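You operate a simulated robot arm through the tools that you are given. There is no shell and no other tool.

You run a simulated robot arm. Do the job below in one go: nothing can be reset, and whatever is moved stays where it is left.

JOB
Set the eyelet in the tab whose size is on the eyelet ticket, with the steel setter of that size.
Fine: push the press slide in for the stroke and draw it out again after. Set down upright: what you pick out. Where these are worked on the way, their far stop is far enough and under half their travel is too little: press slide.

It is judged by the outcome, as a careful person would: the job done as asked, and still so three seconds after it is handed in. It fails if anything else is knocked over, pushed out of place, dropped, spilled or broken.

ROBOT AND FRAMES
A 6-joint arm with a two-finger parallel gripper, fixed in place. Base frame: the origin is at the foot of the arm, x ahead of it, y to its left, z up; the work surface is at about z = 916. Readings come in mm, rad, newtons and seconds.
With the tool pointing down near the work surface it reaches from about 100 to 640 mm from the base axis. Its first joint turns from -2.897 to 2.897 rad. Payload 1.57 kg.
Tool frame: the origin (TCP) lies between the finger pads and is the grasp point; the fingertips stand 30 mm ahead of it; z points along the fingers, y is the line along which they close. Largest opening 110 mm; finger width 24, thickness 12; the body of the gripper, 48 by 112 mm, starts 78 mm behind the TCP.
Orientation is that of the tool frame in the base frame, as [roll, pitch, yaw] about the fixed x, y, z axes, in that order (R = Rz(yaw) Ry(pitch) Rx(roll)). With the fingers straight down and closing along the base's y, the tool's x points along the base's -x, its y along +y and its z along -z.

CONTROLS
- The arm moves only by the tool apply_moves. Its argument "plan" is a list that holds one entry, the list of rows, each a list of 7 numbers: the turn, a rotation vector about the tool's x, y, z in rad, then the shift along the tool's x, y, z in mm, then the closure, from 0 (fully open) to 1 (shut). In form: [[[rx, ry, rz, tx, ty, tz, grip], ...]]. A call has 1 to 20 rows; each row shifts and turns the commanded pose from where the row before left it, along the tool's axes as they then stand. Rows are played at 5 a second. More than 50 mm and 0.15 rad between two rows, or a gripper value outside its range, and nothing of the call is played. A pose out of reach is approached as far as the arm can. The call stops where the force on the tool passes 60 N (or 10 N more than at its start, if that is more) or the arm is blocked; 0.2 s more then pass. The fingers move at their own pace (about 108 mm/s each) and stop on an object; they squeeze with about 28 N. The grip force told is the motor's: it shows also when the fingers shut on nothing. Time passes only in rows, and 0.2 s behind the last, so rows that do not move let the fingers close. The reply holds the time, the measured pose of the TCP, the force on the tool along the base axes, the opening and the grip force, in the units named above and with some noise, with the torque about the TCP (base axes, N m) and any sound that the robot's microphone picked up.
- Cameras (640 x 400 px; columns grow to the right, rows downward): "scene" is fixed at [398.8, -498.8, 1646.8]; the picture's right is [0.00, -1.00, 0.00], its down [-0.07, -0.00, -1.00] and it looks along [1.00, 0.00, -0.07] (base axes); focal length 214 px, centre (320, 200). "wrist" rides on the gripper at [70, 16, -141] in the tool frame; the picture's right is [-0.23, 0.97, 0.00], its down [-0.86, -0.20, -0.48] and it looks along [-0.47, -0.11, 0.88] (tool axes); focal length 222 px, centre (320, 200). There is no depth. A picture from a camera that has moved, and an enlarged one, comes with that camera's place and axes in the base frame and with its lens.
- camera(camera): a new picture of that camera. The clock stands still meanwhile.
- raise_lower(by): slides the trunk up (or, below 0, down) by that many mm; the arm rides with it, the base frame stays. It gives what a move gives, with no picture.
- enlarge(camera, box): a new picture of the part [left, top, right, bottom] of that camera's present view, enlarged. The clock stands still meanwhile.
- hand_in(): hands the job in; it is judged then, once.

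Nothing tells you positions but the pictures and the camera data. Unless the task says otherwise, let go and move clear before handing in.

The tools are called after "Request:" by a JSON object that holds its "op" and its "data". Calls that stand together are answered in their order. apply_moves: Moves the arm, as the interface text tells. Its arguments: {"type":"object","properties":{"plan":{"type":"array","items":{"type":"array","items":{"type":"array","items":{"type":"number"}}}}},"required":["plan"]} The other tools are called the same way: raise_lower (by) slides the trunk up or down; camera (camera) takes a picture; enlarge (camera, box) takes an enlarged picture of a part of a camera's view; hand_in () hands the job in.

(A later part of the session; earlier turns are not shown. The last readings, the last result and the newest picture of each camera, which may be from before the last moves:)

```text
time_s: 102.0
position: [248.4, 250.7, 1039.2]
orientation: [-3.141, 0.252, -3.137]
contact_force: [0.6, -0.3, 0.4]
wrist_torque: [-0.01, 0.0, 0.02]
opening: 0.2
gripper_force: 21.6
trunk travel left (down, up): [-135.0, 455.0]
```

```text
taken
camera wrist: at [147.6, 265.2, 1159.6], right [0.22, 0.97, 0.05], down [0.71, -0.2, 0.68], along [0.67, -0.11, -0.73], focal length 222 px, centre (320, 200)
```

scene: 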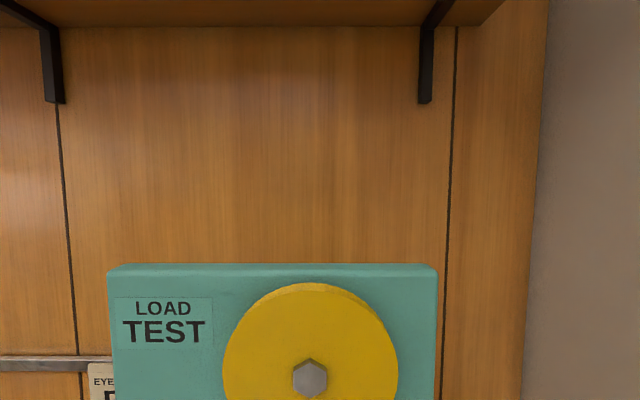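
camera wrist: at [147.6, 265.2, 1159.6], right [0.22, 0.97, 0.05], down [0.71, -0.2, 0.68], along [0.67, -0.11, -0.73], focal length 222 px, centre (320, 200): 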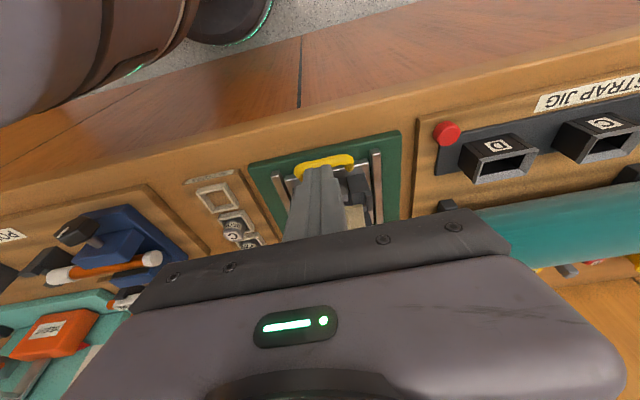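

Request:
{"op": "apply_moves", "data": {"plan": [[[0, 0, 0, 6.6, -0.3, 22.7, 1], [0, 0, 0, 6.6, -0.3, 22.7, 1], [0, 0, 0, 6.6, 0, 22.7, 1], [0, 0, 0, 0, 0, 0, 1]]]}}

Request:
{"op": "enlarge", "data": {"camera": "wrist", "box": [240, 100, 400, 220]}}

```text
time_s: 103.0
position: [246.8, 246.7, 968.0]
orientation: [-3.14, 0.251, -3.138]
contact_force: [0.3, -0.9, 0.1]
wrist_torque: [-0.03, -0.02, 0.05]
opening: 0.2
gripper_force: 21.4
trunk travel left (down, up): [-135.0, 455.0]
```

```text
3.33 times, centred on (320, 160) of wrist
camera zoom: at [145.7, 261.7, 1088.2], right [0.22, 0.97, 0.06], down [0.71, -0.2, 0.68], along [0.67, -0.11, -0.73], focal length 740 px, centre (320, 333)
```

zoom: 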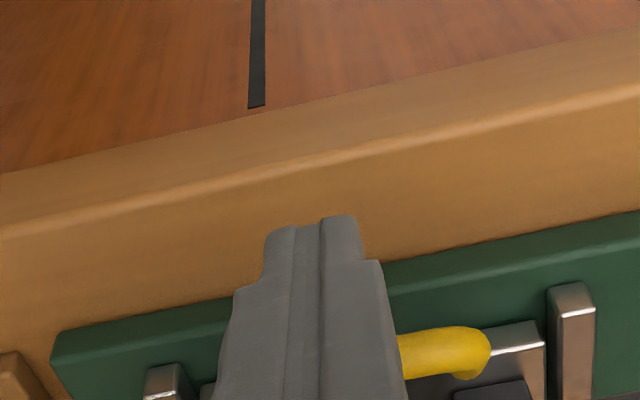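

Behind the bar again. Pushing the slide in once more, with a gentle start.

Request:
{"op": "apply_moves", "data": {"plan": [[[0, 0, 0, -3.4, 1.5, 0.86, 1], [0, 0, 0, -3.4, 1.5, 0.86, 1], [0, 0, 0, -3.4, 0, 0.86, 1], [0, 0, 0, -3.4, 0, 0.86, 1], [0, 0, 0, -1.94, 0, 0.49, 1], [0, 0, 0, -1.94, 0, 0.49, 1], [0, 0, 0, -1.94, 0, 0.49, 1], [0, 0, 0, -1.94, 0, 0.49, 1], [0, 0, 0, -2.91, 0, 0.74, 1], [0, 0, 0, -2.91, 0, 0.74, 1], [0, 0, 0, -3.88, 0, 0.99, 1], [0, 0, 0, -3.88, 0, 0.99, 1], [0, 0, 0, -3.88, 0, 0.99, 1], [0, 0, 0, -3.88, 0, 0.99, 1], [0, 0, 0, -3.88, 0, 0.99, 1], [0, 0, 0, -3.88, 0, 0.99, 1], [0, 0, 0, -3.88, 0, 0.99, 1], [0, 0, 0, -3.88, 0, 0.99, 1], [0, 0, 0, -2.91, 0, 0.74, 1], [0, 0, 0, -1.94, 0, 0.49, 1]]]}}

Request:
{"op": "apply_moves", "data": {"plan": [[[0, 0, 0, -1.94, 0, 0.49, 1], [0, 0, 0, -2.91, 0, 0.74, 1], [0, 0, 0, -3.88, 0, 0.99, 1], [0, 0, 0, -3.88, 0, 0.99, 1], [0, 0, 0, -3.88, 0, 0.99, 1], [0, 0, 0, -3.88, 0, 0.99, 1], [0, 0, 0, -3.88, 0, 0.99, 1], [0, 0, 0, -3.88, 0, 0.99, 1], [0, 0, 0, -2.91, 0, 0.74, 1], [0, 0, 0, -2.91, 0, 0.74, 1], [0, 0, 0, -1.94, 0, 0.49, 1], [0, 0, 0, -1.94, 0, 0.49, 1]]]}}

Request:
{"op": "camera", "data": {"camera": "wrist"}}

```text
time_s: 107.2
position: [314.2, 252.5, 968.2]
orientation: [-3.141, 0.25, -3.14]
contact_force: [-0.8, -0.1, -0.8]
wrist_torque: [-0.01, 0.03, -0.01]
opening: 0.0
gripper_force: 21.1
trunk travel left (down, up): [-135.0, 455.0]
```

```text
time_s: 109.8
position: [352.1, 250.9, 968.8]
orientation: [-3.14, 0.251, -3.14]
contact_force: [-1.1, 1.7, -0.3]
wrist_torque: [0.03, 0.05, 0.02]
opening: 0.2
gripper_force: 21.7
trunk travel left (down, up): [-135.0, 455.0]
```

```text
taken
camera wrist: at [249.6, 266.4, 1088.9], right [0.22, 0.97, 0.06], down [0.71, -0.2, 0.68], along [0.67, -0.11, -0.73], focal length 222 px, centre (320, 200)
```

wrist: 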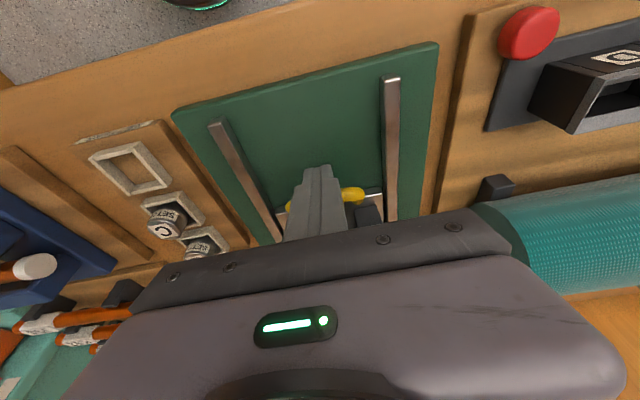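

Request:
{"op": "apply_moves", "data": {"plan": [[[0, 0, 0, -1.94, 0, 0.49, 1], [0, 0, 0, -2.91, 0, 0.74, 1], [0, 0, 0, -2.91, 0, 0.74, 1], [0, 0, 0, -2.91, 0, 0.74, 1], [0, 0, 0, -1.94, 0, 0.49, 1], [0, 0, 0, -1.94, 0, 0.49, 1], [0, 0, 0, -0.97, 0, 0.25, 1]]]}}

Request:
{"op": "apply_moves", "data": {"plan": [[[0, 0, 0, -0.97, 0, 0.25, 1], [0, 0, 0, -0.97, 0, 0.25, 1], [0, 0, 0, -0.97, 0, 0.25, 1]]]}}

```text
time_s: 111.4
position: [366.4, 253.4, 968.7]
orientation: [-3.141, 0.252, -3.139]
contact_force: [0.0, -0.2, -0.1]
wrist_torque: [-0.02, 0.02, 0.03]
opening: 0.0
gripper_force: 20.9
trunk travel left (down, up): [-135.0, 455.0]
```

```text
time_s: 112.2
position: [370.9, 251.9, 969.0]
orientation: [-3.141, 0.252, -3.14]
contact_force: [-0.6, 0.4, 0.1]
wrist_torque: [0.0, -0.03, -0.01]
opening: 0.0
gripper_force: 21.8
trunk travel left (down, up): [-135.0, 455.0]
```

Request:
{"op": "apply_moves", "data": {"plan": [[[0, 0, 0, -0.97, 0, 0.25, 1], [0, 0, 0, -0.97, 0, 0.25, 1]]]}}

Request:
{"op": "enlarge", "data": {"camera": "wrist", "box": [240, 100, 400, 220]}}

```text
time_s: 112.8
position: [370.1, 252.0, 969.2]
orientation: [-3.14, 0.253, -3.137]
contact_force: [-10.6, 1.7, -5.3]
wrist_torque: [0.13, 0.28, 0.05]
opening: 0.0
gripper_force: 21.5
trunk travel left (down, up): [-135.0, 455.0]
```

```text
3.33 times, centred on (320, 160) of wrist
camera zoom: at [269.4, 267.3, 1089.5], right [0.22, 0.97, 0.05], down [0.71, -0.2, 0.68], along [0.67, -0.11, -0.73], focal length 740 px, centre (320, 333)
```

zoom: 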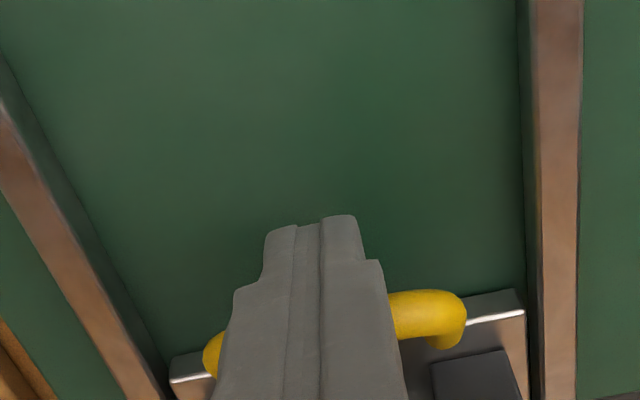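

The slide is in at its far stop again. Now I'll back off, rise, raise the trunk and go to the lever knob.

Request:
{"op": "apply_moves", "data": {"plan": [[[0, 0, 0, 4.85, 0, -1.2, 1], [0, 0, 0, 14.5, 0, -3.7, 1], [0, 0, 0, 20, 0, -8, 1], [0, 0, 0, 10, 0, -20, 1], [0, 0, 0, 0, 0, -25, 1], [0, 0, 0, 0, 0, -25, 1], [0, 0, 0, 0, 0, -25, 1], [0, 0, 0, 0, 0, 0, 0.5]]]}}

Request:
{"op": "raise_lower", "data": {"by": 280}}

Request:
{"op": "apply_moves", "data": {"plan": [[[0, 0.06, 0, 0, -8, 0, 0.4], [0, 0.06, 0, 0, -8, 0, 0.4], [0, 0.06, 0, 0, -8, 0, 0.4], [0, 0.07, 0, 0, -8, 0, 0.4], [0, 0, 0, -20, -8, 0, 0.4], [0, 0, 0, -20, -8, 0, 0.4], [0, 0, 0, 0, 0, 0, 0.4]]]}}

Request:
{"op": "camera", "data": {"camera": "wrist"}}

```text
time_s: 114.6
position: [299.5, 252.1, 1063.9]
orientation: [3.141, 0.251, -3.14]
contact_force: [0.2, 0.1, 0.2]
wrist_torque: [-0.01, 0.04, -0.03]
opening: 55.3
gripper_force: 0.2
trunk travel left (down, up): [-135.0, 455.0]
```

```text
time_s: 117.4
position: [298.7, 253.0, 1343.5]
orientation: [-3.14, 0.252, -3.137]
contact_force: [0.6, -0.1, 0.2]
wrist_torque: [0.02, 0.0, -0.01]
opening: 55.0
gripper_force: 0.0
trunk travel left (down, up): [-415.0, 175.0]
```

```text
time_s: 119.0
position: [338.3, 203.5, 1343.8]
orientation: [-3.14, 0.002, -3.136]
contact_force: [0.1, 0.0, 0.2]
wrist_torque: [0.01, -0.01, 0.04]
opening: 66.0
gripper_force: 0.1
trunk travel left (down, up): [-415.0, 175.0]
```

```text
taken
camera wrist: at [269.5, 218.2, 1484.8], right [0.22, 0.97, 0.0], down [0.85, -0.2, 0.48], along [0.47, -0.11, -0.88], focal length 222 px, centre (320, 200)
```

wrist: 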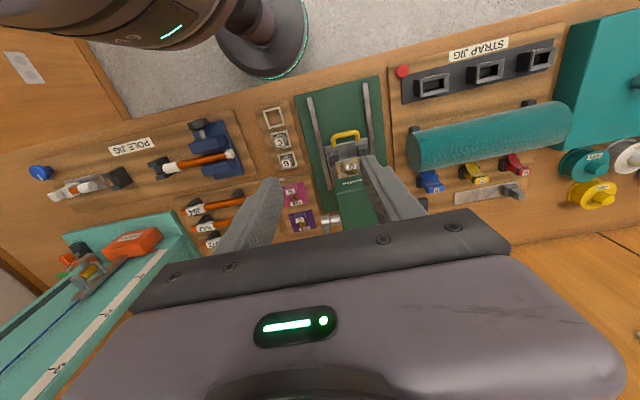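

The slide is in, tab beneath the head. I'll rise a bit more and move over toward the knob at (565, 171).

Request:
{"op": "raise_lower", "data": {"by": 70}}

Request:
{"op": "apply_moves", "data": {"plan": [[[0, 0, 0, -25, -6, 0, 0.3], [0, 0, 0, -25, -6, 0, 0.3], [0, 0, 0, -25, -6, 0, 0.3], [0, 0, 0, -25, -6, 0, 0.3], [0, 0, 0, -25, -6, 0, 0.3], [0, 0, 0, -25, -2, 0, 0.3], [0, 0, 0, -20, 0, 0, 0.3], [0, 0, 0, -20, 0, 0, 0.3], [0, 0, 0, 0, 0, 0, 0.3]]]}}

Request:
{"op": "camera", "data": {"camera": "wrist"}}

```text
time_s: 120.1
position: [338.7, 203.6, 1412.0]
orientation: [-3.14, 0.002, -3.139]
contact_force: [-0.5, 0.4, -0.6]
wrist_torque: [-0.05, -0.04, 0.0]
opening: 66.0
gripper_force: 0.1
trunk travel left (down, up): [-485.0, 105.0]
```

```text
time_s: 122.1
position: [528.5, 173.4, 1413.5]
orientation: [-3.14, 0.001, -3.14]
contact_force: [0.3, 0.2, 0.2]
wrist_torque: [0.04, 0.01, 0.0]
opening: 77.1
gripper_force: 0.1
trunk travel left (down, up): [-485.0, 105.0]
```

```text
taken
camera wrist: at [459.4, 187.8, 1554.5], right [0.22, 0.97, 0.0], down [0.85, -0.2, 0.48], along [0.47, -0.11, -0.88], focal length 222 px, centre (320, 200)
```

wrist: 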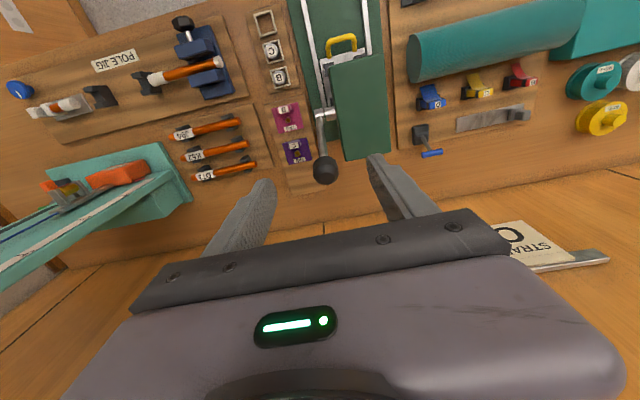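

Request:
{"op": "enlarge", "data": {"camera": "wrist", "box": [270, 90, 380, 200]}}

```text
3.64 times, centred on (325, 145) of wrist
camera zoom: at [459.4, 187.8, 1554.5], right [0.22, 0.97, 0.0], down [0.85, -0.2, 0.48], along [0.47, -0.11, -0.88], focal length 808 px, centre (302, 400)
```

zoom: 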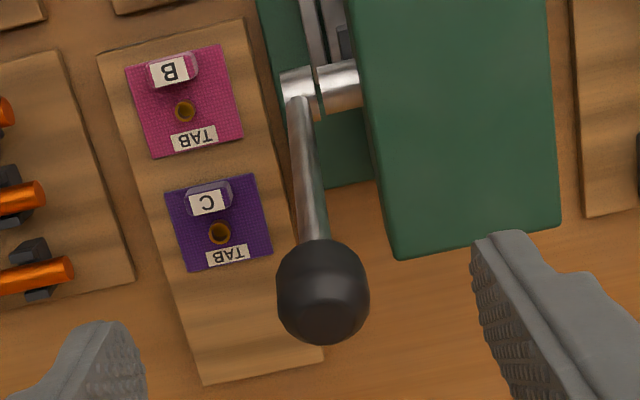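

The knob is at about (566, 170, 1273), 34 mm in diameter. I'll go over it and descend with open fingers.

Request:
{"op": "apply_moves", "data": {"plan": [[[0, 0, 0, -18, -0.7, 0, 0.3], [0, 0, 0, -18.6, -0.7, 0, 0.3], [0, 0, 0, 0, 0, 25, 0.3], [0, 0, 0, 0, 0, 25, 0.3], [0, 0, 0, 0, 0, 25, 0.3], [0, 0, 0, 0, 0, 15, 0.3], [0, 0, 0, 0, 0, 0, 0.3]]]}}

Request:
{"op": "enlarge", "data": {"camera": "wrist", "box": [250, 100, 390, 220]}}

```text
time_s: 123.7
position: [564.7, 169.0, 1324.1]
orientation: [3.14, 0.001, -3.14]
contact_force: [0.5, 0.5, 0.1]
wrist_torque: [0.0, -0.03, -0.02]
opening: 76.9
gripper_force: 0.0
trunk travel left (down, up): [-485.0, 105.0]
```

```text
3.33 times, centred on (320, 160) of wrist
camera zoom: at [495.9, 185.0, 1464.9], right [0.22, 0.97, 0.0], down [0.85, -0.2, 0.48], along [0.47, -0.11, -0.88], focal length 740 px, centre (320, 333)
```

zoom: 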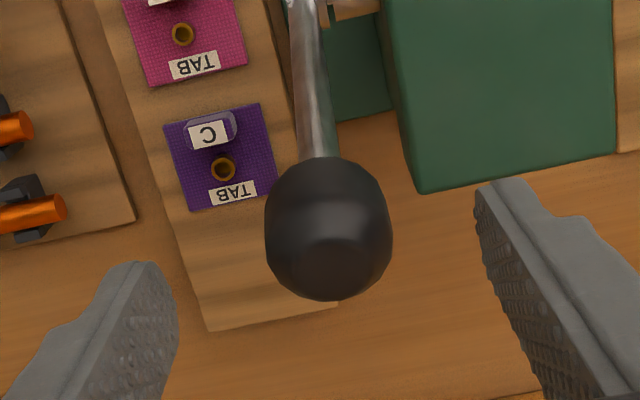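

Request:
{"op": "apply_moves", "data": {"plan": [[[0, 0, 0, -0.5, 1.5, 15, 0.3], [0, 0, 0, 0, 0, 15, 0.3], [0, 0, 0, 0, 0, 15, 0.3], [0, 0, 0, 0, 0, 3, 0.3], [0, 0, 0, 0, 0, 0, 0.3]]]}}

Request:
{"op": "enlarge", "data": {"camera": "wrist", "box": [250, 110, 390, 230]}}

```text
time_s: 124.9
position: [565.0, 172.0, 1275.8]
orientation: [-3.14, 0.002, -3.139]
contact_force: [-0.1, 0.3, -0.9]
wrist_torque: [0.01, -0.06, -0.01]
opening: 77.2
gripper_force: 0.0
trunk travel left (down, up): [-485.0, 105.0]
```

```text
3.33 times, centred on (320, 170) of wrist
camera zoom: at [496.3, 186.7, 1416.8], right [0.22, 0.97, 0.0], down [0.86, -0.2, 0.48], along [0.47, -0.11, -0.88], focal length 740 px, centre (320, 300)
```

zoom: 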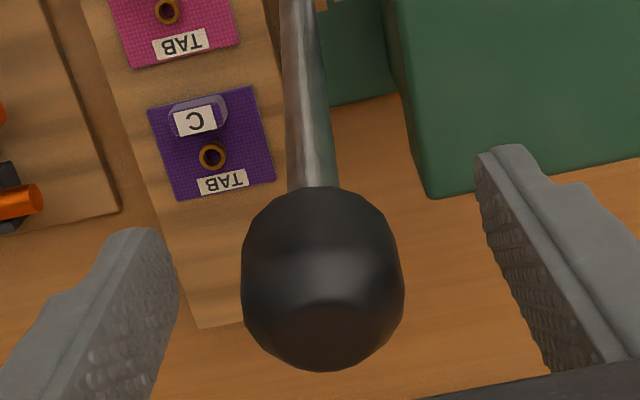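

The knob is centred between the fingers. Closing on it.

Request:
{"op": "apply_moves", "data": {"plan": [[[0, 0, 0, 0, 0, 0, 0.5], [0, 0, 0, 0, 0, 0, 0.65], [0, 0, 0, 0, 0, 0, 0.8], [0, 0, 0, 0, 0, 0, 0.95], [0, 0, 0, 0, 0, 0, 0.95]]]}}

Request:
{"op": "enlarge", "data": {"camera": "wrist", "box": [250, 110, 390, 230]}}

```text
time_s: 126.1
position: [565.1, 171.7, 1275.5]
orientation: [-3.141, 0.003, -3.139]
contact_force: [-0.2, 2.0, -0.4]
wrist_torque: [0.05, 0.03, -0.03]
opening: 33.3
gripper_force: 41.3
trunk travel left (down, up): [-485.0, 105.0]
```

```text
3.33 times, centred on (320, 170) of wrist
camera zoom: at [496.3, 187.1, 1417.0], right [0.22, 0.97, 0.0], down [0.85, -0.2, 0.48], along [0.47, -0.11, -0.88], focal length 740 px, centre (320, 300)
```

zoom: 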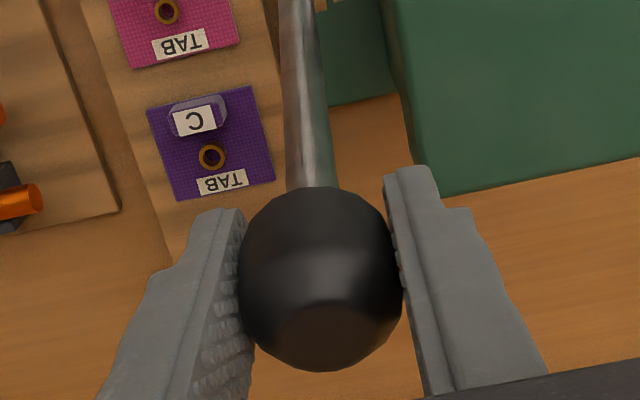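

Gripped at 33.3 mm. I'll test the lever with a small 3° pull toward the base along its arc.

Request:
{"op": "apply_moves", "data": {"plan": [[[0, 0, 0, 2.9, 0, -0.85, 0.95], [0, 0, 0, 2.9, 0, -0.8, 0.95], [0, 0, 0, 2.9, 0, -0.7, 0.95], [0, 0, 0, 0, 0, 0, 0.95]]]}}

Request:
{"op": "enlarge", "data": {"camera": "wrist", "box": [250, 110, 390, 230]}}

```text
time_s: 127.1
position: [559.2, 173.6, 1278.1]
orientation: [-3.14, 0.001, -3.14]
contact_force: [6.4, 0.0, -10.3]
wrist_torque: [-0.08, -1.11, 0.01]
opening: 33.2
gripper_force: 41.1
trunk travel left (down, up): [-485.0, 105.0]
```

```text
3.33 times, centred on (320, 170) of wrist
camera zoom: at [489.9, 187.1, 1419.0], right [0.22, 0.97, 0.0], down [0.86, -0.2, 0.48], along [0.47, -0.11, -0.88], focal length 740 px, centre (320, 300)
```

zoom: 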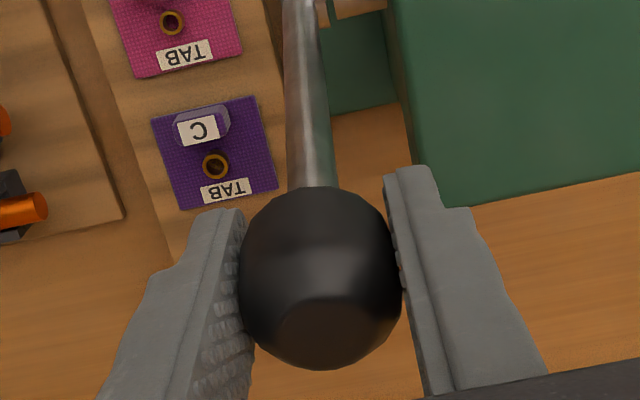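

The lever moves with the grip, so it is the stroke lever. I'll continue along its arc, turning the tool with it, 10° at first.

Request:
{"op": "apply_moves", "data": {"plan": [[[0, -0.0349, 0, 5.82, 0, -1.35, 0.95], [0, -0.0349, 0, 5.82, 0, -1.35, 0.95], [0, -0.0349, 0, 5.82, 0, -1.35, 0.95], [0, -0.0349, 0, 5.82, 0, -1.35, 0.95], [0, -0.0349, 0, 5.82, 0, -1.35, 0.95], [0, 0, 0, 0, 0, 0, 0.95]]]}}

Request:
{"op": "camera", "data": {"camera": "wrist"}}

```text
time_s: 128.5
position: [529.0, 170.8, 1280.8]
orientation: [-3.14, 0.172, -3.138]
contact_force: [-3.9, 1.5, -25.4]
wrist_torque: [-0.04, 0.61, 0.1]
opening: 33.1
gripper_force: 41.5
trunk travel left (down, up): [-485.0, 105.0]
```

```text
taken
camera wrist: at [437.1, 187.2, 1409.4], right [0.22, 0.97, 0.04], down [0.76, -0.2, 0.62], along [0.61, -0.11, -0.78], focal length 222 px, centre (320, 200)
```

wrist: 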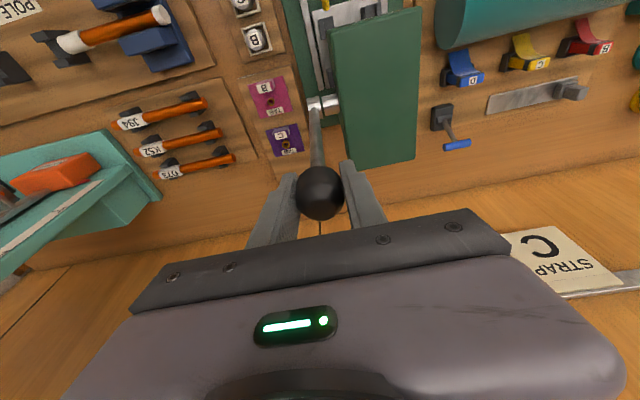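

There's a 25 N radial pull, so my arc is slightly high. I'll lower the grip 2 mm and see how the force responds.

Request:
{"op": "apply_moves", "data": {"plan": [[[0, 0, 0, 0.35, 0, 2, 0.95], [0, 0, 0, 0, 0, 0, 0.95]]]}}

```text
time_s: 129.1
position: [528.4, 172.7, 1281.9]
orientation: [3.141, 0.178, -3.14]
contact_force: [-3.3, -0.6, -4.0]
wrist_torque: [-0.02, 0.79, -0.14]
opening: 33.1
gripper_force: 41.4
trunk travel left (down, up): [-485.0, 105.0]
```

The force dropped to near zero, so the pivot is a bit further forward (≈ x 526) than I assumed. Continuing the pull with the corrected arc.

Request:
{"op": "apply_moves", "data": {"plan": [[[0, -0.0349, 0, 6.18, 0, -1.05, 0.95], [0, -0.0349, 0, 6.18, 0, -1.05, 0.95], [0, -0.0349, 0, 6.18, 0, -1.05, 0.95], [0, -0.0349, 0, 6.18, 0, -1.05, 0.95], [0, -0.0349, 0, 6.18, 0, -1.05, 0.95], [0, 0, 0, 0, 0, 0, 0.95]]]}}

Request:
{"op": "camera", "data": {"camera": "wrist"}}

```text
time_s: 130.5
position: [495.9, 173.1, 1278.7]
orientation: [3.141, 0.351, -3.137]
contact_force: [1.7, 3.3, 25.5]
wrist_torque: [0.12, -0.68, 0.09]
opening: 33.2
gripper_force: 41.0
trunk travel left (down, up): [-485.0, 105.0]
```

```text
taken
camera wrist: at [382.6, 186.7, 1388.5], right [0.21, 0.97, 0.08], down [0.64, -0.2, 0.74], along [0.74, -0.11, -0.66], focal length 222 px, centre (320, 200)
```

wrist: 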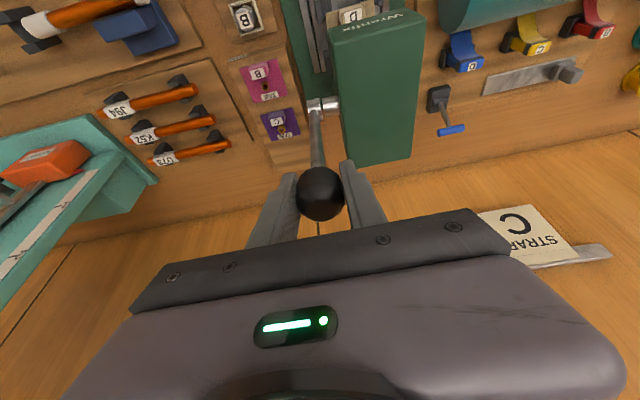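

Now the force is upward, so the pivot lies between my two estimates (≈ x 519). I'll relieve it by 1.5 mm and continue.

Request:
{"op": "apply_moves", "data": {"plan": [[[0, 0, 0, -0.5, 0, -1.4, 0.95], [0, -0.0349, 0, 5.96, 0, -1.25, 0.95], [0, -0.0349, 0, 5.96, 0, -1.25, 0.95], [0, -0.0349, 0, 5.96, 0, -1.25, 0.95], [0, -0.0349, 0, 5.96, 0, -1.25, 0.95], [0, -0.0349, 0, 5.96, 0, -1.25, 0.95], [0, 0, 0, 0, 0, 0, 0.95]]]}}

Request:
{"op": "camera", "data": {"camera": "wrist"}}

```text
time_s: 132.1
position: [467.3, 171.4, 1271.9]
orientation: [-3.14, 0.522, -3.139]
contact_force: [1.0, 1.5, -6.2]
wrist_torque: [-0.1, 0.4, 0.02]
opening: 33.3
gripper_force: 41.3
trunk travel left (down, up): [-485.0, 105.0]
```

```text
taken
camera wrist: at [337.1, 187.0, 1360.8], right [0.2, 0.97, 0.11], down [0.5, -0.2, 0.84], along [0.84, -0.11, -0.53], focal length 222 px, centre (320, 200)
```

wrist: 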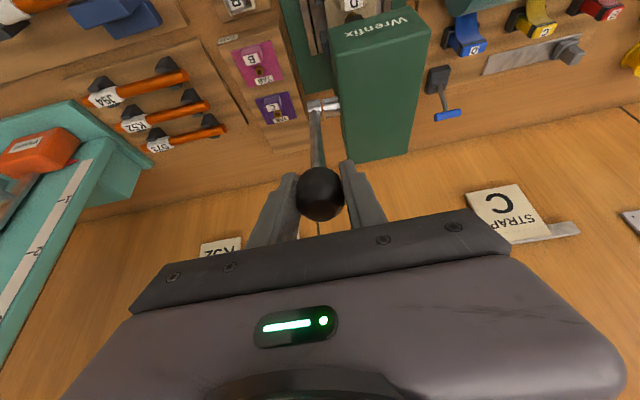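

Forces are small now and the arc fits. Continuing the pull.

Request:
{"op": "apply_moves", "data": {"plan": [[[0, -0.0349, 0, 5.96, 0, -1.25, 0.95], [0, -0.0349, 0, 5.96, 0, -1.25, 0.95], [0, -0.0349, 0, 5.96, 0, -1.25, 0.95], [0, -0.0349, 0, 5.96, 0, -1.25, 0.95], [0, -0.0349, 0, 5.96, 0, -1.25, 0.95], [0, 0, 0, 0, 0, 0, 0.95]]]}}

Request:
{"op": "camera", "data": {"camera": "wrist"}}

```text
time_s: 133.5
position: [438.5, 172.1, 1260.3]
orientation: [-3.141, 0.699, -3.138]
contact_force: [7.6, 0.0, 3.4]
wrist_torque: [0.11, -1.07, -0.02]
opening: 33.2
gripper_force: 41.3
trunk travel left (down, up): [-485.0, 105.0]
```

```text
taken
camera wrist: at [296.1, 186.8, 1324.7], right [0.17, 0.97, 0.15], down [0.35, -0.2, 0.92], along [0.92, -0.11, -0.37], focal length 222 px, centre (320, 200)
```

wrist: 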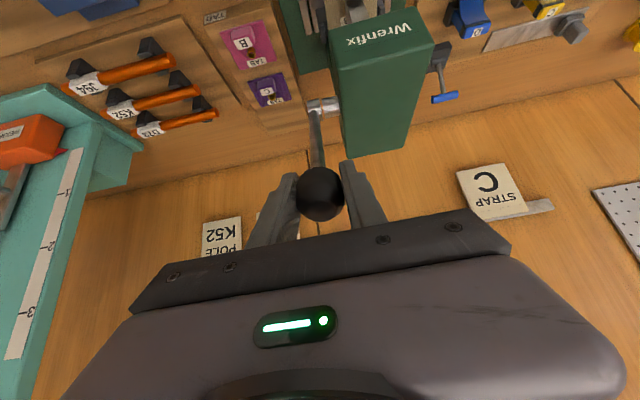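

The lever has come about 40° with light resistance. I'll check the ram beneath the head.

Request:
{"op": "enlarge", "data": {"camera": "wrist", "box": [270, 0, 420, 110]}}

```text
3.64 times, centred on (345, 55) of wrist
camera zoom: at [296.1, 186.8, 1324.7], right [0.17, 0.97, 0.15], down [0.35, -0.2, 0.92], along [0.92, -0.11, -0.37], focal length 808 px, centre (229, 727)
```

zoom: 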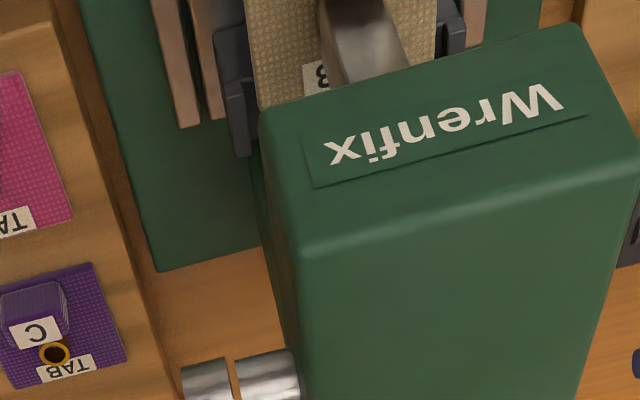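

The ram is descending over the eyelet. I'll keep pulling until it meets firm resistance.

Request:
{"op": "apply_moves", "data": {"plan": [[[0, -0.0349, 0, 5.96, 0, -1.25, 0.95], [0, -0.0349, 0, 5.96, 0, -1.25, 0.95], [0, -0.0349, 0, 5.96, 0, -1.25, 0.95], [0, -0.0349, 0, 5.96, 0, -1.25, 0.95], [0, 0, 0, 0, 0, 0, 0.95]]]}}

Request:
{"op": "enlarge", "data": {"camera": "wrist", "box": [270, 0, 420, 110]}}

```text
time_s: 134.7
position: [418.2, 171.9, 1247.7]
orientation: [-3.139, 0.837, -3.136]
contact_force: [6.7, 2.1, -0.4]
wrist_torque: [0.09, -0.4, 0.06]
opening: 33.1
gripper_force: 41.5
trunk travel left (down, up): [-485.0, 105.0]
```

```text
3.64 times, centred on (345, 55) of wrist
camera zoom: at [267.5, 186.6, 1290.8], right [0.15, 0.97, 0.17], down [0.22, -0.2, 0.96], along [0.96, -0.11, -0.24], focal length 808 px, centre (229, 727)
```

zoom: 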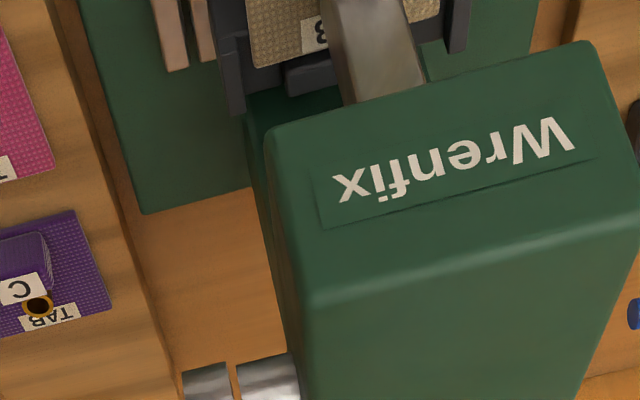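

Request:
{"op": "apply_moves", "data": {"plan": [[[0, -0.0175, 0, 5.96, 0, -1.28, 0.95], [0, -0.0175, 0, 5.98, 0, -1.17, 0.95], [0, -0.0175, 0, 6.0, 0, -1.07, 0.95], [0, -0.0175, 0, 6.01, 0, -0.96, 0.95], [0, -0.0175, 0, 6.03, 0, -0.86, 0.95], [0, 0, 0, 0, 0, 0, 0.95]]]}}

Request:
{"op": "enlarge", "data": {"camera": "wrist", "box": [270, 0, 420, 110]}}

```text
time_s: 136.1
position: [395.2, 172.1, 1228.4]
orientation: [-3.14, 0.925, -3.138]
contact_force: [12.9, 6.9, 1.7]
wrist_torque: [0.17, -0.83, 0.14]
opening: 33.4
gripper_force: 41.4
trunk travel left (down, up): [-485.0, 105.0]
```

```text
3.64 times, centred on (345, 55) of wrist
camera zoom: at [241.8, 186.6, 1257.9], right [0.13, 0.97, 0.18], down [0.13, -0.2, 0.97], along [0.98, -0.11, -0.16], focal length 808 px, centre (229, 727)
```

zoom: 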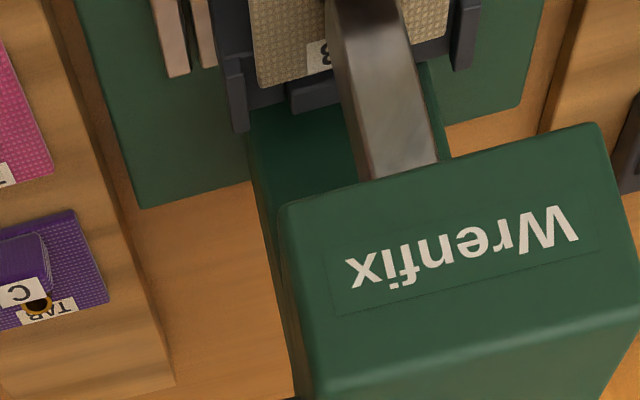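

Request:
{"op": "apply_moves", "data": {"plan": [[[0, -0.0175, 0, 6.04, 0, -0.78, 0.95], [0, -0.0175, 0, 6.05, 0, -0.68, 0.95], [0, -0.0175, 0, 6.06, 0, -0.57, 0.95], [0, -0.0175, 0, 6.07, 0, -0.47, 0.95], [0, 0, 0, 0, 0, 0, 0.95]]]}}

Request:
{"op": "enlarge", "data": {"camera": "wrist", "box": [270, 0, 420, 110]}}

```text
time_s: 137.3
position: [380.5, 171.7, 1210.4]
orientation: [-3.139, 0.995, -3.136]
contact_force: [15.7, 8.8, 4.5]
wrist_torque: [0.06, -0.89, 0.13]
opening: 33.0
gripper_force: 41.4
trunk travel left (down, up): [-485.0, 105.0]
```

```text
3.64 times, centred on (345, 55) of wrist
camera zoom: at [224.3, 186.6, 1229.0], right [0.12, 0.97, 0.19], down [0.07, -0.2, 0.98], along [0.99, -0.11, -0.09], focal length 808 px, centre (229, 727)
```

zoom: 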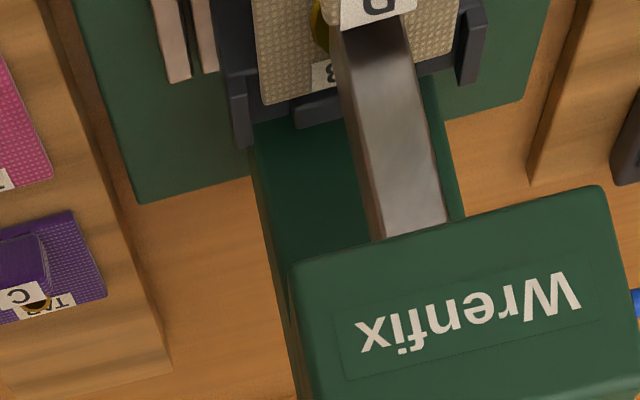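

Request:
{"op": "apply_moves", "data": {"plan": [[[0, -0.0175, 0, 6.08, 0, -0.38, 0.95], [0, -0.0175, 0, 6.08, 0, -0.28, 0.95], [0, -0.0175, 0, 6.09, 0, -0.17, 0.95], [0, 0, 0, 0, 0, 0, 0.95]]]}}

Request:
{"op": "enlarge", "data": {"camera": "wrist", "box": [280, 0, 420, 100]}}

```text
time_s: 138.3
position: [371.8, 171.9, 1196.1]
orientation: [-3.125, 1.045, -3.116]
contact_force: [-4.5, 15.1, 3.0]
wrist_torque: [-0.13, 1.02, 0.18]
opening: 32.9
gripper_force: 41.5
out of reach, approached as far as the arm can: row 3
trunk travel left (down, up): [-485.0, 105.0]
```

```text
4.00 times, centred on (350, 50) of wrist
camera zoom: at [216.0, 185.6, 1207.0], right [0.11, 0.98, 0.19], down [0.02, -0.19, 0.98], along [0.99, -0.1, -0.04], focal length 888 px, centre (200, 800)
```

zoom: 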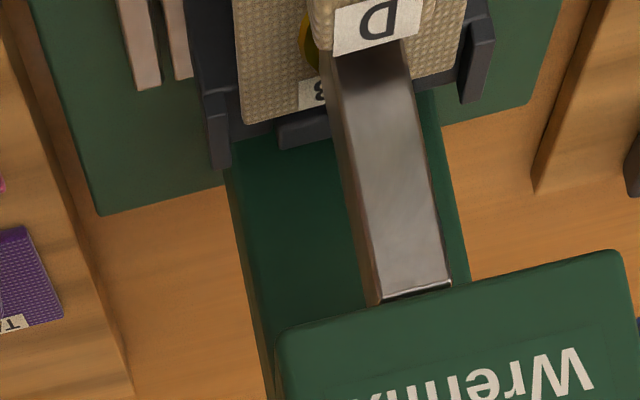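

The arm is at its reach limit with this tilt. I'll turn the tool back upright a little around the held knob to regain reach, then continue.

Request:
{"op": "apply_moves", "data": {"plan": [[[0, 0.05, 0, 0, 0, 0, 0.95], [0, 0.05, 0, 0, 0, 0, 0.95], [0, 0.05, 0, 0, 0, 0, 0.95], [0, 0.05, 0, 0, 0, 0, 0.95], [0, 0, 0, 0, 0, 0, 0.95]]]}}

Request:
{"op": "camera", "data": {"camera": "wrist"}}

```text
time_s: 139.5
position: [382.2, 168.9, 1200.6]
orientation: [-3.127, 0.848, -3.126]
contact_force: [-0.6, -0.1, 0.0]
wrist_torque: [0.0, -0.01, 0.0]
opening: 5.5
gripper_force: 0.0
out of reach, approached as far as the arm can: row 1, 3
trunk travel left (down, up): [-485.0, 105.0]
```

```text
taken
camera wrist: at [231.2, 184.2, 1241.6], right [0.15, 0.98, 0.16], down [0.21, -0.19, 0.96], along [0.97, -0.11, -0.23], focal length 222 px, centre (320, 200)
```

wrist: 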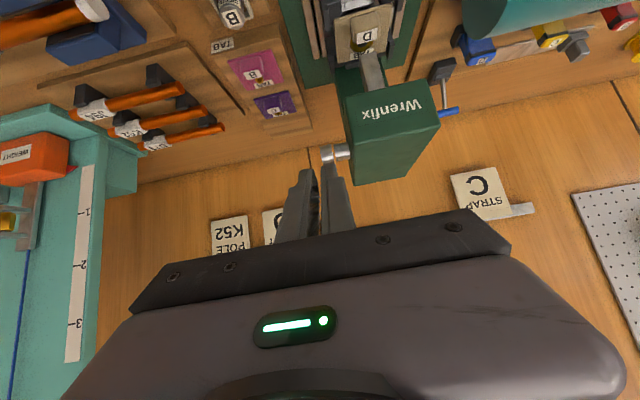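

The knob slipped out of the grip. I'll back away and look at where the lever is now.

Request:
{"op": "apply_moves", "data": {"plan": [[[0, 0, 0, 0, 0, -15, 0.95], [0, 0, 0, 0, 0, -20, 0.95], [0, 0.05, 0, 0, 0, -20, 0.9], [0, 0.1, 0, 0, 0, 0, 0.9], [0, 0.1, 0, 0, 0, 0, 0.9], [0, 0, 0, 0, 0, 0, 0.9]]]}}

Request:
{"op": "raise_lower", "data": {"by": 100}}

Request:
{"op": "camera", "data": {"camera": "wrist"}}

```text
time_s: 140.9
position: [361.9, 185.7, 1231.0]
orientation: [-3.14, 0.599, -3.139]
contact_force: [-0.7, -0.4, 0.1]
wrist_torque: [0.02, 0.0, 0.0]
opening: 11.2
gripper_force: 0.1
out of reach, approached as far as the arm can: row 1, 2, 3
trunk travel left (down, up): [-485.0, 105.0]
```

```text
time_s: 142.2
position: [361.2, 185.1, 1331.0]
orientation: [-3.14, 0.599, -3.137]
contact_force: [0.5, -0.4, -0.1]
wrist_torque: [0.01, 0.03, 0.0]
opening: 11.0
gripper_force: 0.0
trunk travel left (down, up): [-585.0, 5.0]
```

```text
taken
camera wrist: at [225.6, 200.4, 1408.7], right [0.19, 0.97, 0.13], down [0.44, -0.2, 0.88], along [0.88, -0.11, -0.46], focal length 222 px, centre (320, 200)
```

wrist: 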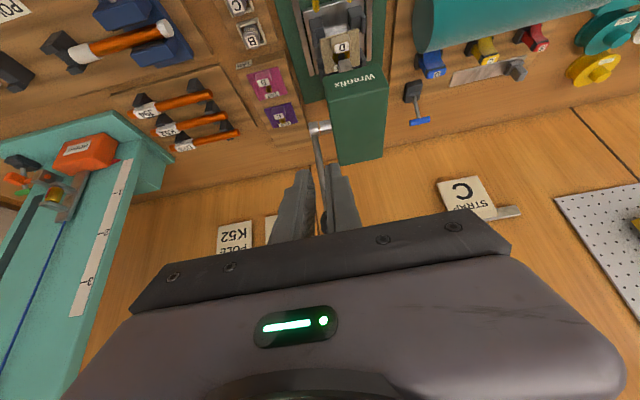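

The lever has sprung back up on its own. I'll look at the eyelet to see whether the stroke was completed.

Request:
{"op": "enlarge", "data": {"camera": "wrist", "box": [300, 0, 400, 80]}}

Request:
{"op": "enlarge", "data": {"camera": "wrist", "box": [270, 100, 380, 240]}}

```text
5.00 times, centred on (350, 40) of wrist
camera zoom: at [225.6, 200.4, 1408.7], right [0.19, 0.97, 0.13], down [0.44, -0.2, 0.88], along [0.88, -0.11, -0.46], focal length 1111 px, centre (170, 1000)
```

zoom: 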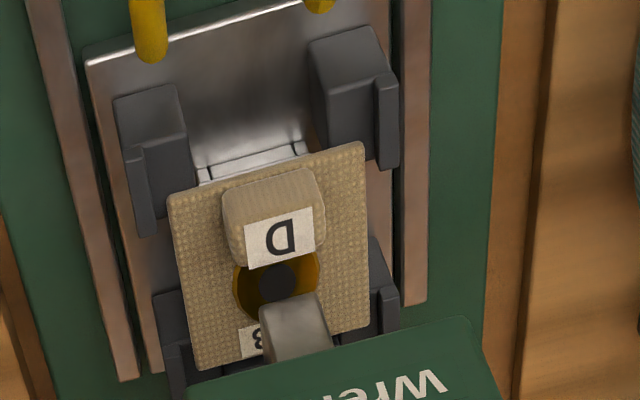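

```text
2.86 times, centred on (325, 170) of wrist
camera zoom: at [225.6, 200.4, 1408.7], right [0.19, 0.97, 0.13], down [0.44, -0.2, 0.88], along [0.88, -0.11, -0.46], focal length 635 px, centre (306, 286)
```

zoom: 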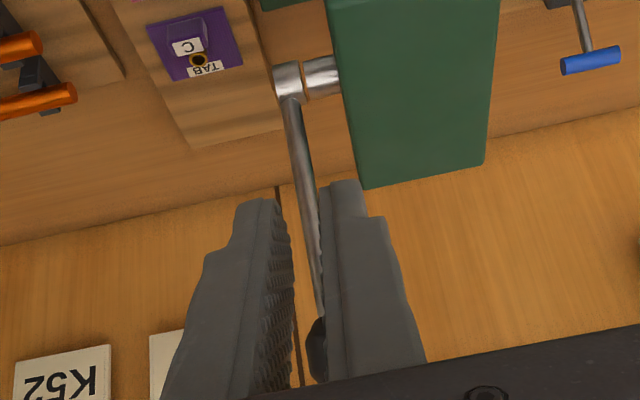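

The eyelet has changed: it is now flared flat and wide in the tab (about 32 mm instead of a 20 mm tube), so the stroke set it, and the lever is back up. Next I'll straighten the tool, get clear, and bring the trunk down to draw the slide out.

Request:
{"op": "apply_moves", "data": {"plan": [[[0, 0.05, 0, 10, 5, -5, 0.9], [0, 0.05, 0, 10, 5, -5, 0.9], [0, 0.05, 0, 10, 5, -10, 0.9], [0, 0.05, 0, 10, 5, -15, 1], [0, 0.05, 0, 10, 5, -15, 1], [0, 0.05, 0, 5, 5, -15, 1], [0, 0.05, 0, 0, 5, -15, 1], [0, 0, 0, 0, 5, -15, 1], [0, 0, 0, 0, 5, -15, 1], [0, 0, 0, 0, 0, 0, 1]]]}}

Request:
{"op": "camera", "data": {"camera": "wrist"}}

```text
time_s: 144.4
position: [274.6, 231.1, 1408.1]
orientation: [3.142, 0.25, -3.141]
contact_force: [-0.2, 0.2, 0.3]
wrist_torque: [-0.01, -0.02, -0.03]
opening: 0.0
gripper_force: 21.5
trunk travel left (down, up): [-585.0, 5.0]
```

```text
taken
camera wrist: at [173.6, 245.7, 1527.5], right [0.22, 0.97, 0.06], down [0.71, -0.2, 0.67], along [0.67, -0.11, -0.74], focal length 222 px, centre (320, 200)
```

wrist: 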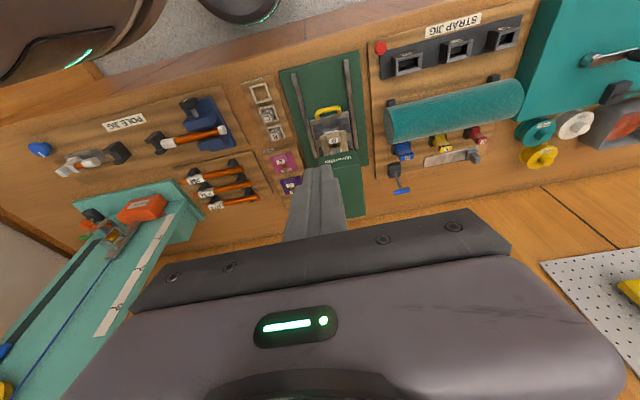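

Request:
{"op": "raise_lower", "data": {"by": -330}}

Request:
{"op": "apply_moves", "data": {"plan": [[[0, 0, 0, -15, 5, -15, 1], [0, 0, 0, -15, 5, -15, 1], [0, 0, 0, -15, 5, -15, 1], [0, 0, 0, -15, 4, -15, 1], [0, 0, 0, 0, 0, 0, 1]]]}}

Request:
{"op": "raise_lower", "data": {"by": -100}}

Request:
{"op": "camera", "data": {"camera": "wrist"}}

```text
time_s: 147.7
position: [275.2, 230.8, 1077.9]
orientation: [-3.14, 0.248, -3.14]
contact_force: [0.4, 0.1, 0.5]
wrist_torque: [0.02, 0.0, 0.0]
opening: 0.1
gripper_force: 21.4
trunk travel left (down, up): [-255.0, 335.0]
```

```text
time_s: 148.9
position: [319.2, 250.4, 1150.1]
orientation: [-3.14, 0.25, -3.138]
contact_force: [-0.2, 0.7, -0.3]
wrist_torque: [0.04, 0.02, 0.01]
opening: 0.1
gripper_force: 21.2
trunk travel left (down, up): [-255.0, 335.0]
```

```text
time_s: 150.2
position: [319.1, 250.7, 1050.1]
orientation: [3.14, 0.25, -3.139]
contact_force: [-0.3, -0.8, -0.3]
wrist_torque: [0.01, 0.0, 0.03]
opening: 0.0
gripper_force: 21.5
trunk travel left (down, up): [-155.0, 435.0]
```

```text
taken
camera wrist: at [217.2, 265.4, 1169.8], right [0.22, 0.97, 0.06], down [0.71, -0.2, 0.68], along [0.67, -0.11, -0.74], focal length 222 px, centre (320, 200)
```

wrist: 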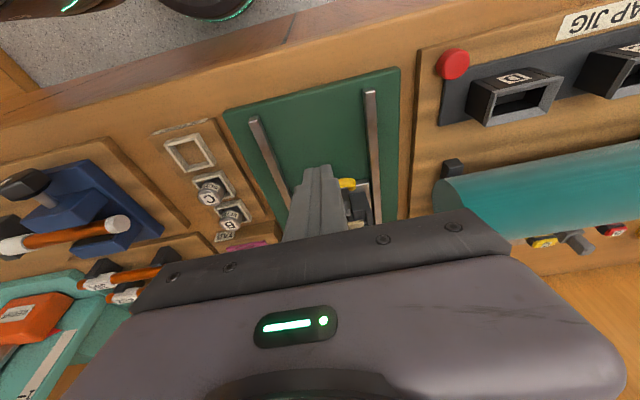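

Back at working height. I'll move above the inside of the handle loop as before.

Request:
{"op": "apply_moves", "data": {"plan": [[[0, 0, 0, -20.6, 0, 9.6, 1], [0, 0, 0, -20.6, 0, 9.6, 1], [0, 0, 0, -20.6, 0, 9.6, 1], [0, 0, 0, -20.6, 0, 9.6, 1], [0, 0, 0, 0, 0, 0, 1]]]}}

Request:
{"op": "enlarge", "data": {"camera": "wrist", "box": [250, 90, 390, 210]}}

```text
time_s: 151.4
position: [409.1, 249.6, 1032.4]
orientation: [-3.139, 0.249, -3.139]
contact_force: [0.5, -0.4, 0.5]
wrist_torque: [0.02, 0.02, 0.0]
opening: 0.2
gripper_force: 21.0
trunk travel left (down, up): [-155.0, 435.0]
```

```text
3.33 times, centred on (320, 150) of wrist
camera zoom: at [306.9, 264.8, 1153.0], right [0.22, 0.97, 0.06], down [0.71, -0.2, 0.67], along [0.67, -0.11, -0.74], focal length 740 px, centre (320, 367)
```

zoom: 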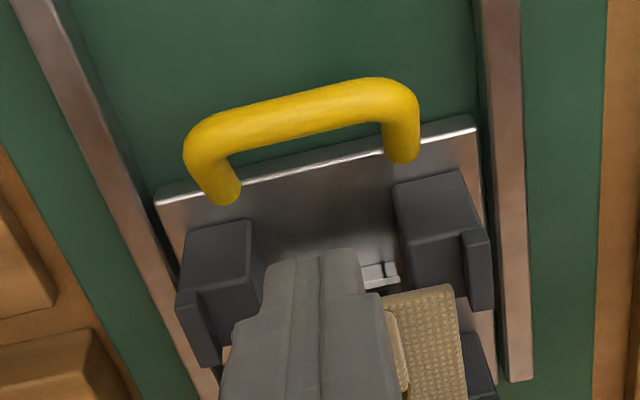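

Same geometry as before. Descending into the loop.

Request:
{"op": "apply_moves", "data": {"plan": [[[0, 0, 0, 4.5, 0, 17.8, 1], [0, 0, 0, 4.5, 0, 17.8, 1], [0, 0, 0, 2.5, 0, 9.7, 1], [0, 0, 0, 2.6, 0, 10, 1], [0, 0, 0, 0, 0, 0, 1]]]}}

Request:
{"op": "enlarge", "data": {"camera": "wrist", "box": [250, 110, 390, 220]}}

```text
time_s: 152.6
position: [408.0, 250.9, 975.4]
orientation: [-3.14, 0.249, -3.138]
contact_force: [-0.7, -1.0, 0.3]
wrist_torque: [0.0, -0.04, 0.01]
opening: 0.0
gripper_force: 21.4
trunk travel left (down, up): [-155.0, 435.0]
```

```text
3.64 times, centred on (320, 165) of wrist
camera zoom: at [306.2, 265.3, 1096.1], right [0.22, 0.97, 0.06], down [0.71, -0.2, 0.68], along [0.67, -0.11, -0.74], focal length 808 px, centre (320, 327)
```

zoom: 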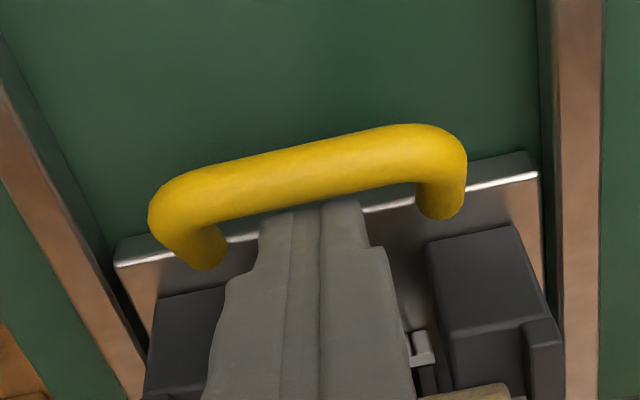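

Hooked. Drawing the slide out gently.

Request:
{"op": "apply_moves", "data": {"plan": [[[0, 0, 0, 1.94, 0, -0.49, 1], [0, 0, 0, 1.94, 0, -0.49, 1], [0, 0, 0, 1.94, 0, -0.49, 1], [0, 0, 0, 2.91, 0, -0.74, 1], [0, 0, 0, 3.88, 0, -0.99, 1], [0, 0, 0, 3.88, 0, -0.99, 1], [0, 0, 0, 3.88, 0, -0.99, 1], [0, 0, 0, 3.88, 0, -0.99, 1], [0, 0, 0, 3.88, 0, -0.99, 1], [0, 0, 0, 3.88, 0, -0.99, 1], [0, 0, 0, 3.88, 0, -0.99, 1], [0, 0, 0, 3.88, 0, -0.99, 1], [0, 0, 0, 3.88, 0, -0.99, 1], [0, 0, 0, 3.88, 0, -0.99, 1], [0, 0, 0, 2.91, 0, -0.74, 1], [0, 0, 0, 1.94, 0, -0.49, 1]]]}}

Request:
{"op": "enlarge", "data": {"camera": "wrist", "box": [250, 110, 390, 220]}}

```text
time_s: 156.0
position: [353.6, 250.5, 975.0]
orientation: [-3.14, 0.249, -3.139]
contact_force: [1.3, -0.5, 0.4]
wrist_torque: [0.02, 0.0, 0.0]
opening: 0.1
gripper_force: 21.8
trunk travel left (down, up): [-155.0, 435.0]
```

```text
3.64 times, centred on (320, 165) of wrist
camera zoom: at [252.1, 265.3, 1095.9], right [0.22, 0.97, 0.06], down [0.71, -0.2, 0.67], along [0.67, -0.11, -0.74], focal length 808 px, centre (320, 327)
```

zoom: 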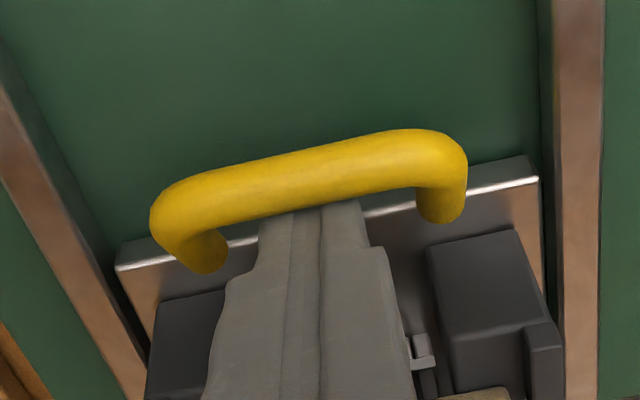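

Request:
{"op": "apply_moves", "data": {"plan": [[[0, 0, 0, 1.94, 0, -0.49, 1], [0, 0, 0, 2.91, 0, -0.74, 1], [0, 0, 0, 3.88, 0, -0.99, 1], [0, 0, 0, 3.88, 0, -0.99, 1], [0, 0, 0, 3.88, 0, -0.99, 1], [0, 0, 0, 3.88, 0, -0.99, 1], [0, 0, 0, 3.88, 0, -0.99, 1], [0, 0, 0, 3.88, 0, -0.99, 1], [0, 0, 0, 3.88, 0, -0.99, 1], [0, 0, 0, 3.88, 0, -0.99, 1], [0, 0, 0, 3.88, 0, -0.99, 1], [0, 0, 0, 3.88, 0, -0.99, 1], [0, 0, 0, 2.91, 0, -0.74, 1], [0, 0, 0, 1.94, 0, -0.49, 1], [0, 0, 0, 1.45, 0, -0.37, 1], [0, 0, 0, 0.97, 0, -0.25, 1]]]}}

Request:
{"op": "apply_moves", "data": {"plan": [[[0, 0, 0, 0.97, 0, -0.25, 1], [0, 0, 0, 0.97, 0, -0.25, 1], [0, 0, 0, 0.97, 0, -0.25, 1]]]}}

```text
time_s: 159.4
position: [302.2, 250.5, 976.0]
orientation: [3.14, 0.247, -3.141]
contact_force: [1.3, 0.2, 1.1]
wrist_torque: [0.04, -0.02, 0.03]
opening: 0.1
gripper_force: 21.1
trunk travel left (down, up): [-155.0, 435.0]
```

```text
time_s: 160.2
position: [298.7, 251.0, 975.3]
orientation: [-3.141, 0.249, -3.139]
contact_force: [1.4, -0.5, 1.1]
wrist_torque: [-0.01, -0.01, -0.03]
opening: 0.0
gripper_force: 21.6
trunk travel left (down, up): [-155.0, 435.0]
```

Request:
{"op": "apply_moves", "data": {"plan": [[[0, 0, 0, 0.97, 0, -0.25, 1], [0, 0, 0, 0.97, 0, -0.25, 1], [0, 0, 0, 0.97, 0, -0.25, 1]]]}}

```text
time_s: 161.0
position: [297.4, 250.8, 975.5]
orientation: [-3.141, 0.251, -3.138]
contact_force: [9.5, 0.2, 2.2]
wrist_torque: [-0.12, -0.23, -0.01]
opening: 0.0
gripper_force: 21.5
trunk travel left (down, up): [-155.0, 435.0]
```

The slide is out at its stop. I'll ease off, lift out of the loop and check everything.

Request:
{"op": "apply_moves", "data": {"plan": [[[0, 0, 0, -1.94, 0, 0.49, 1], [0, 0, 0, -2.91, 0, 0.74, 1], [0, 0, 0, 0, 0, 0, 1], [0, 0, 0, -4.9, 0, -19.4, 1], [0, 0, 0, -7.4, 0, -29.1, 1], [0, 0, 0, -7.4, 0, -29.1, 1], [0, 0, 0, 0, 0, -20, 1], [0, 0, 0, 15, 0, -15, 1], [0, 0, 0, 15, -10, -5, 0.5], [0, 0, 0, 10, -10, 0, 0], [0, 0, 0, 0, 0, 0, 0]]]}}

Request:
{"op": "camera", "data": {"camera": "wrist"}}

Request:
{"op": "enlarge", "data": {"camera": "wrist", "box": [260, 90, 410, 215]}}

```text
time_s: 163.4
position: [251.4, 230.4, 1084.8]
orientation: [-3.14, 0.25, -3.137]
contact_force: [-0.2, 0.1, -0.7]
wrist_torque: [0.03, -0.02, 0.01]
opening: 109.8
gripper_force: 0.0
trunk travel left (down, up): [-155.0, 435.0]
```

```text
taken
camera wrist: at [150.1, 245.4, 1205.1], right [0.22, 0.97, 0.05], down [0.71, -0.2, 0.67], along [0.67, -0.11, -0.74], focal length 222 px, centre (320, 200)
```

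wrist: 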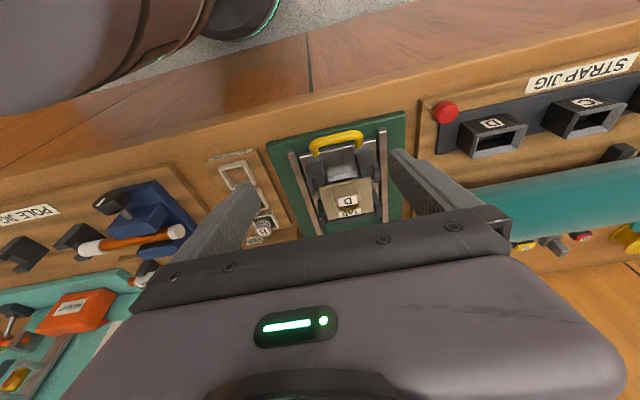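

```text
3.20 times, centred on (335, 152) of wrist
camera zoom: at [150.1, 245.4, 1205.1], right [0.22, 0.97, 0.05], down [0.71, -0.2, 0.67], along [0.67, -0.11, -0.74], focal length 711 px, centre (272, 352)
```

zoom: 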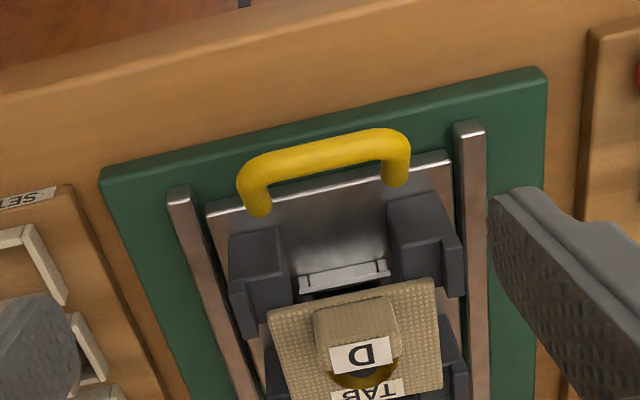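

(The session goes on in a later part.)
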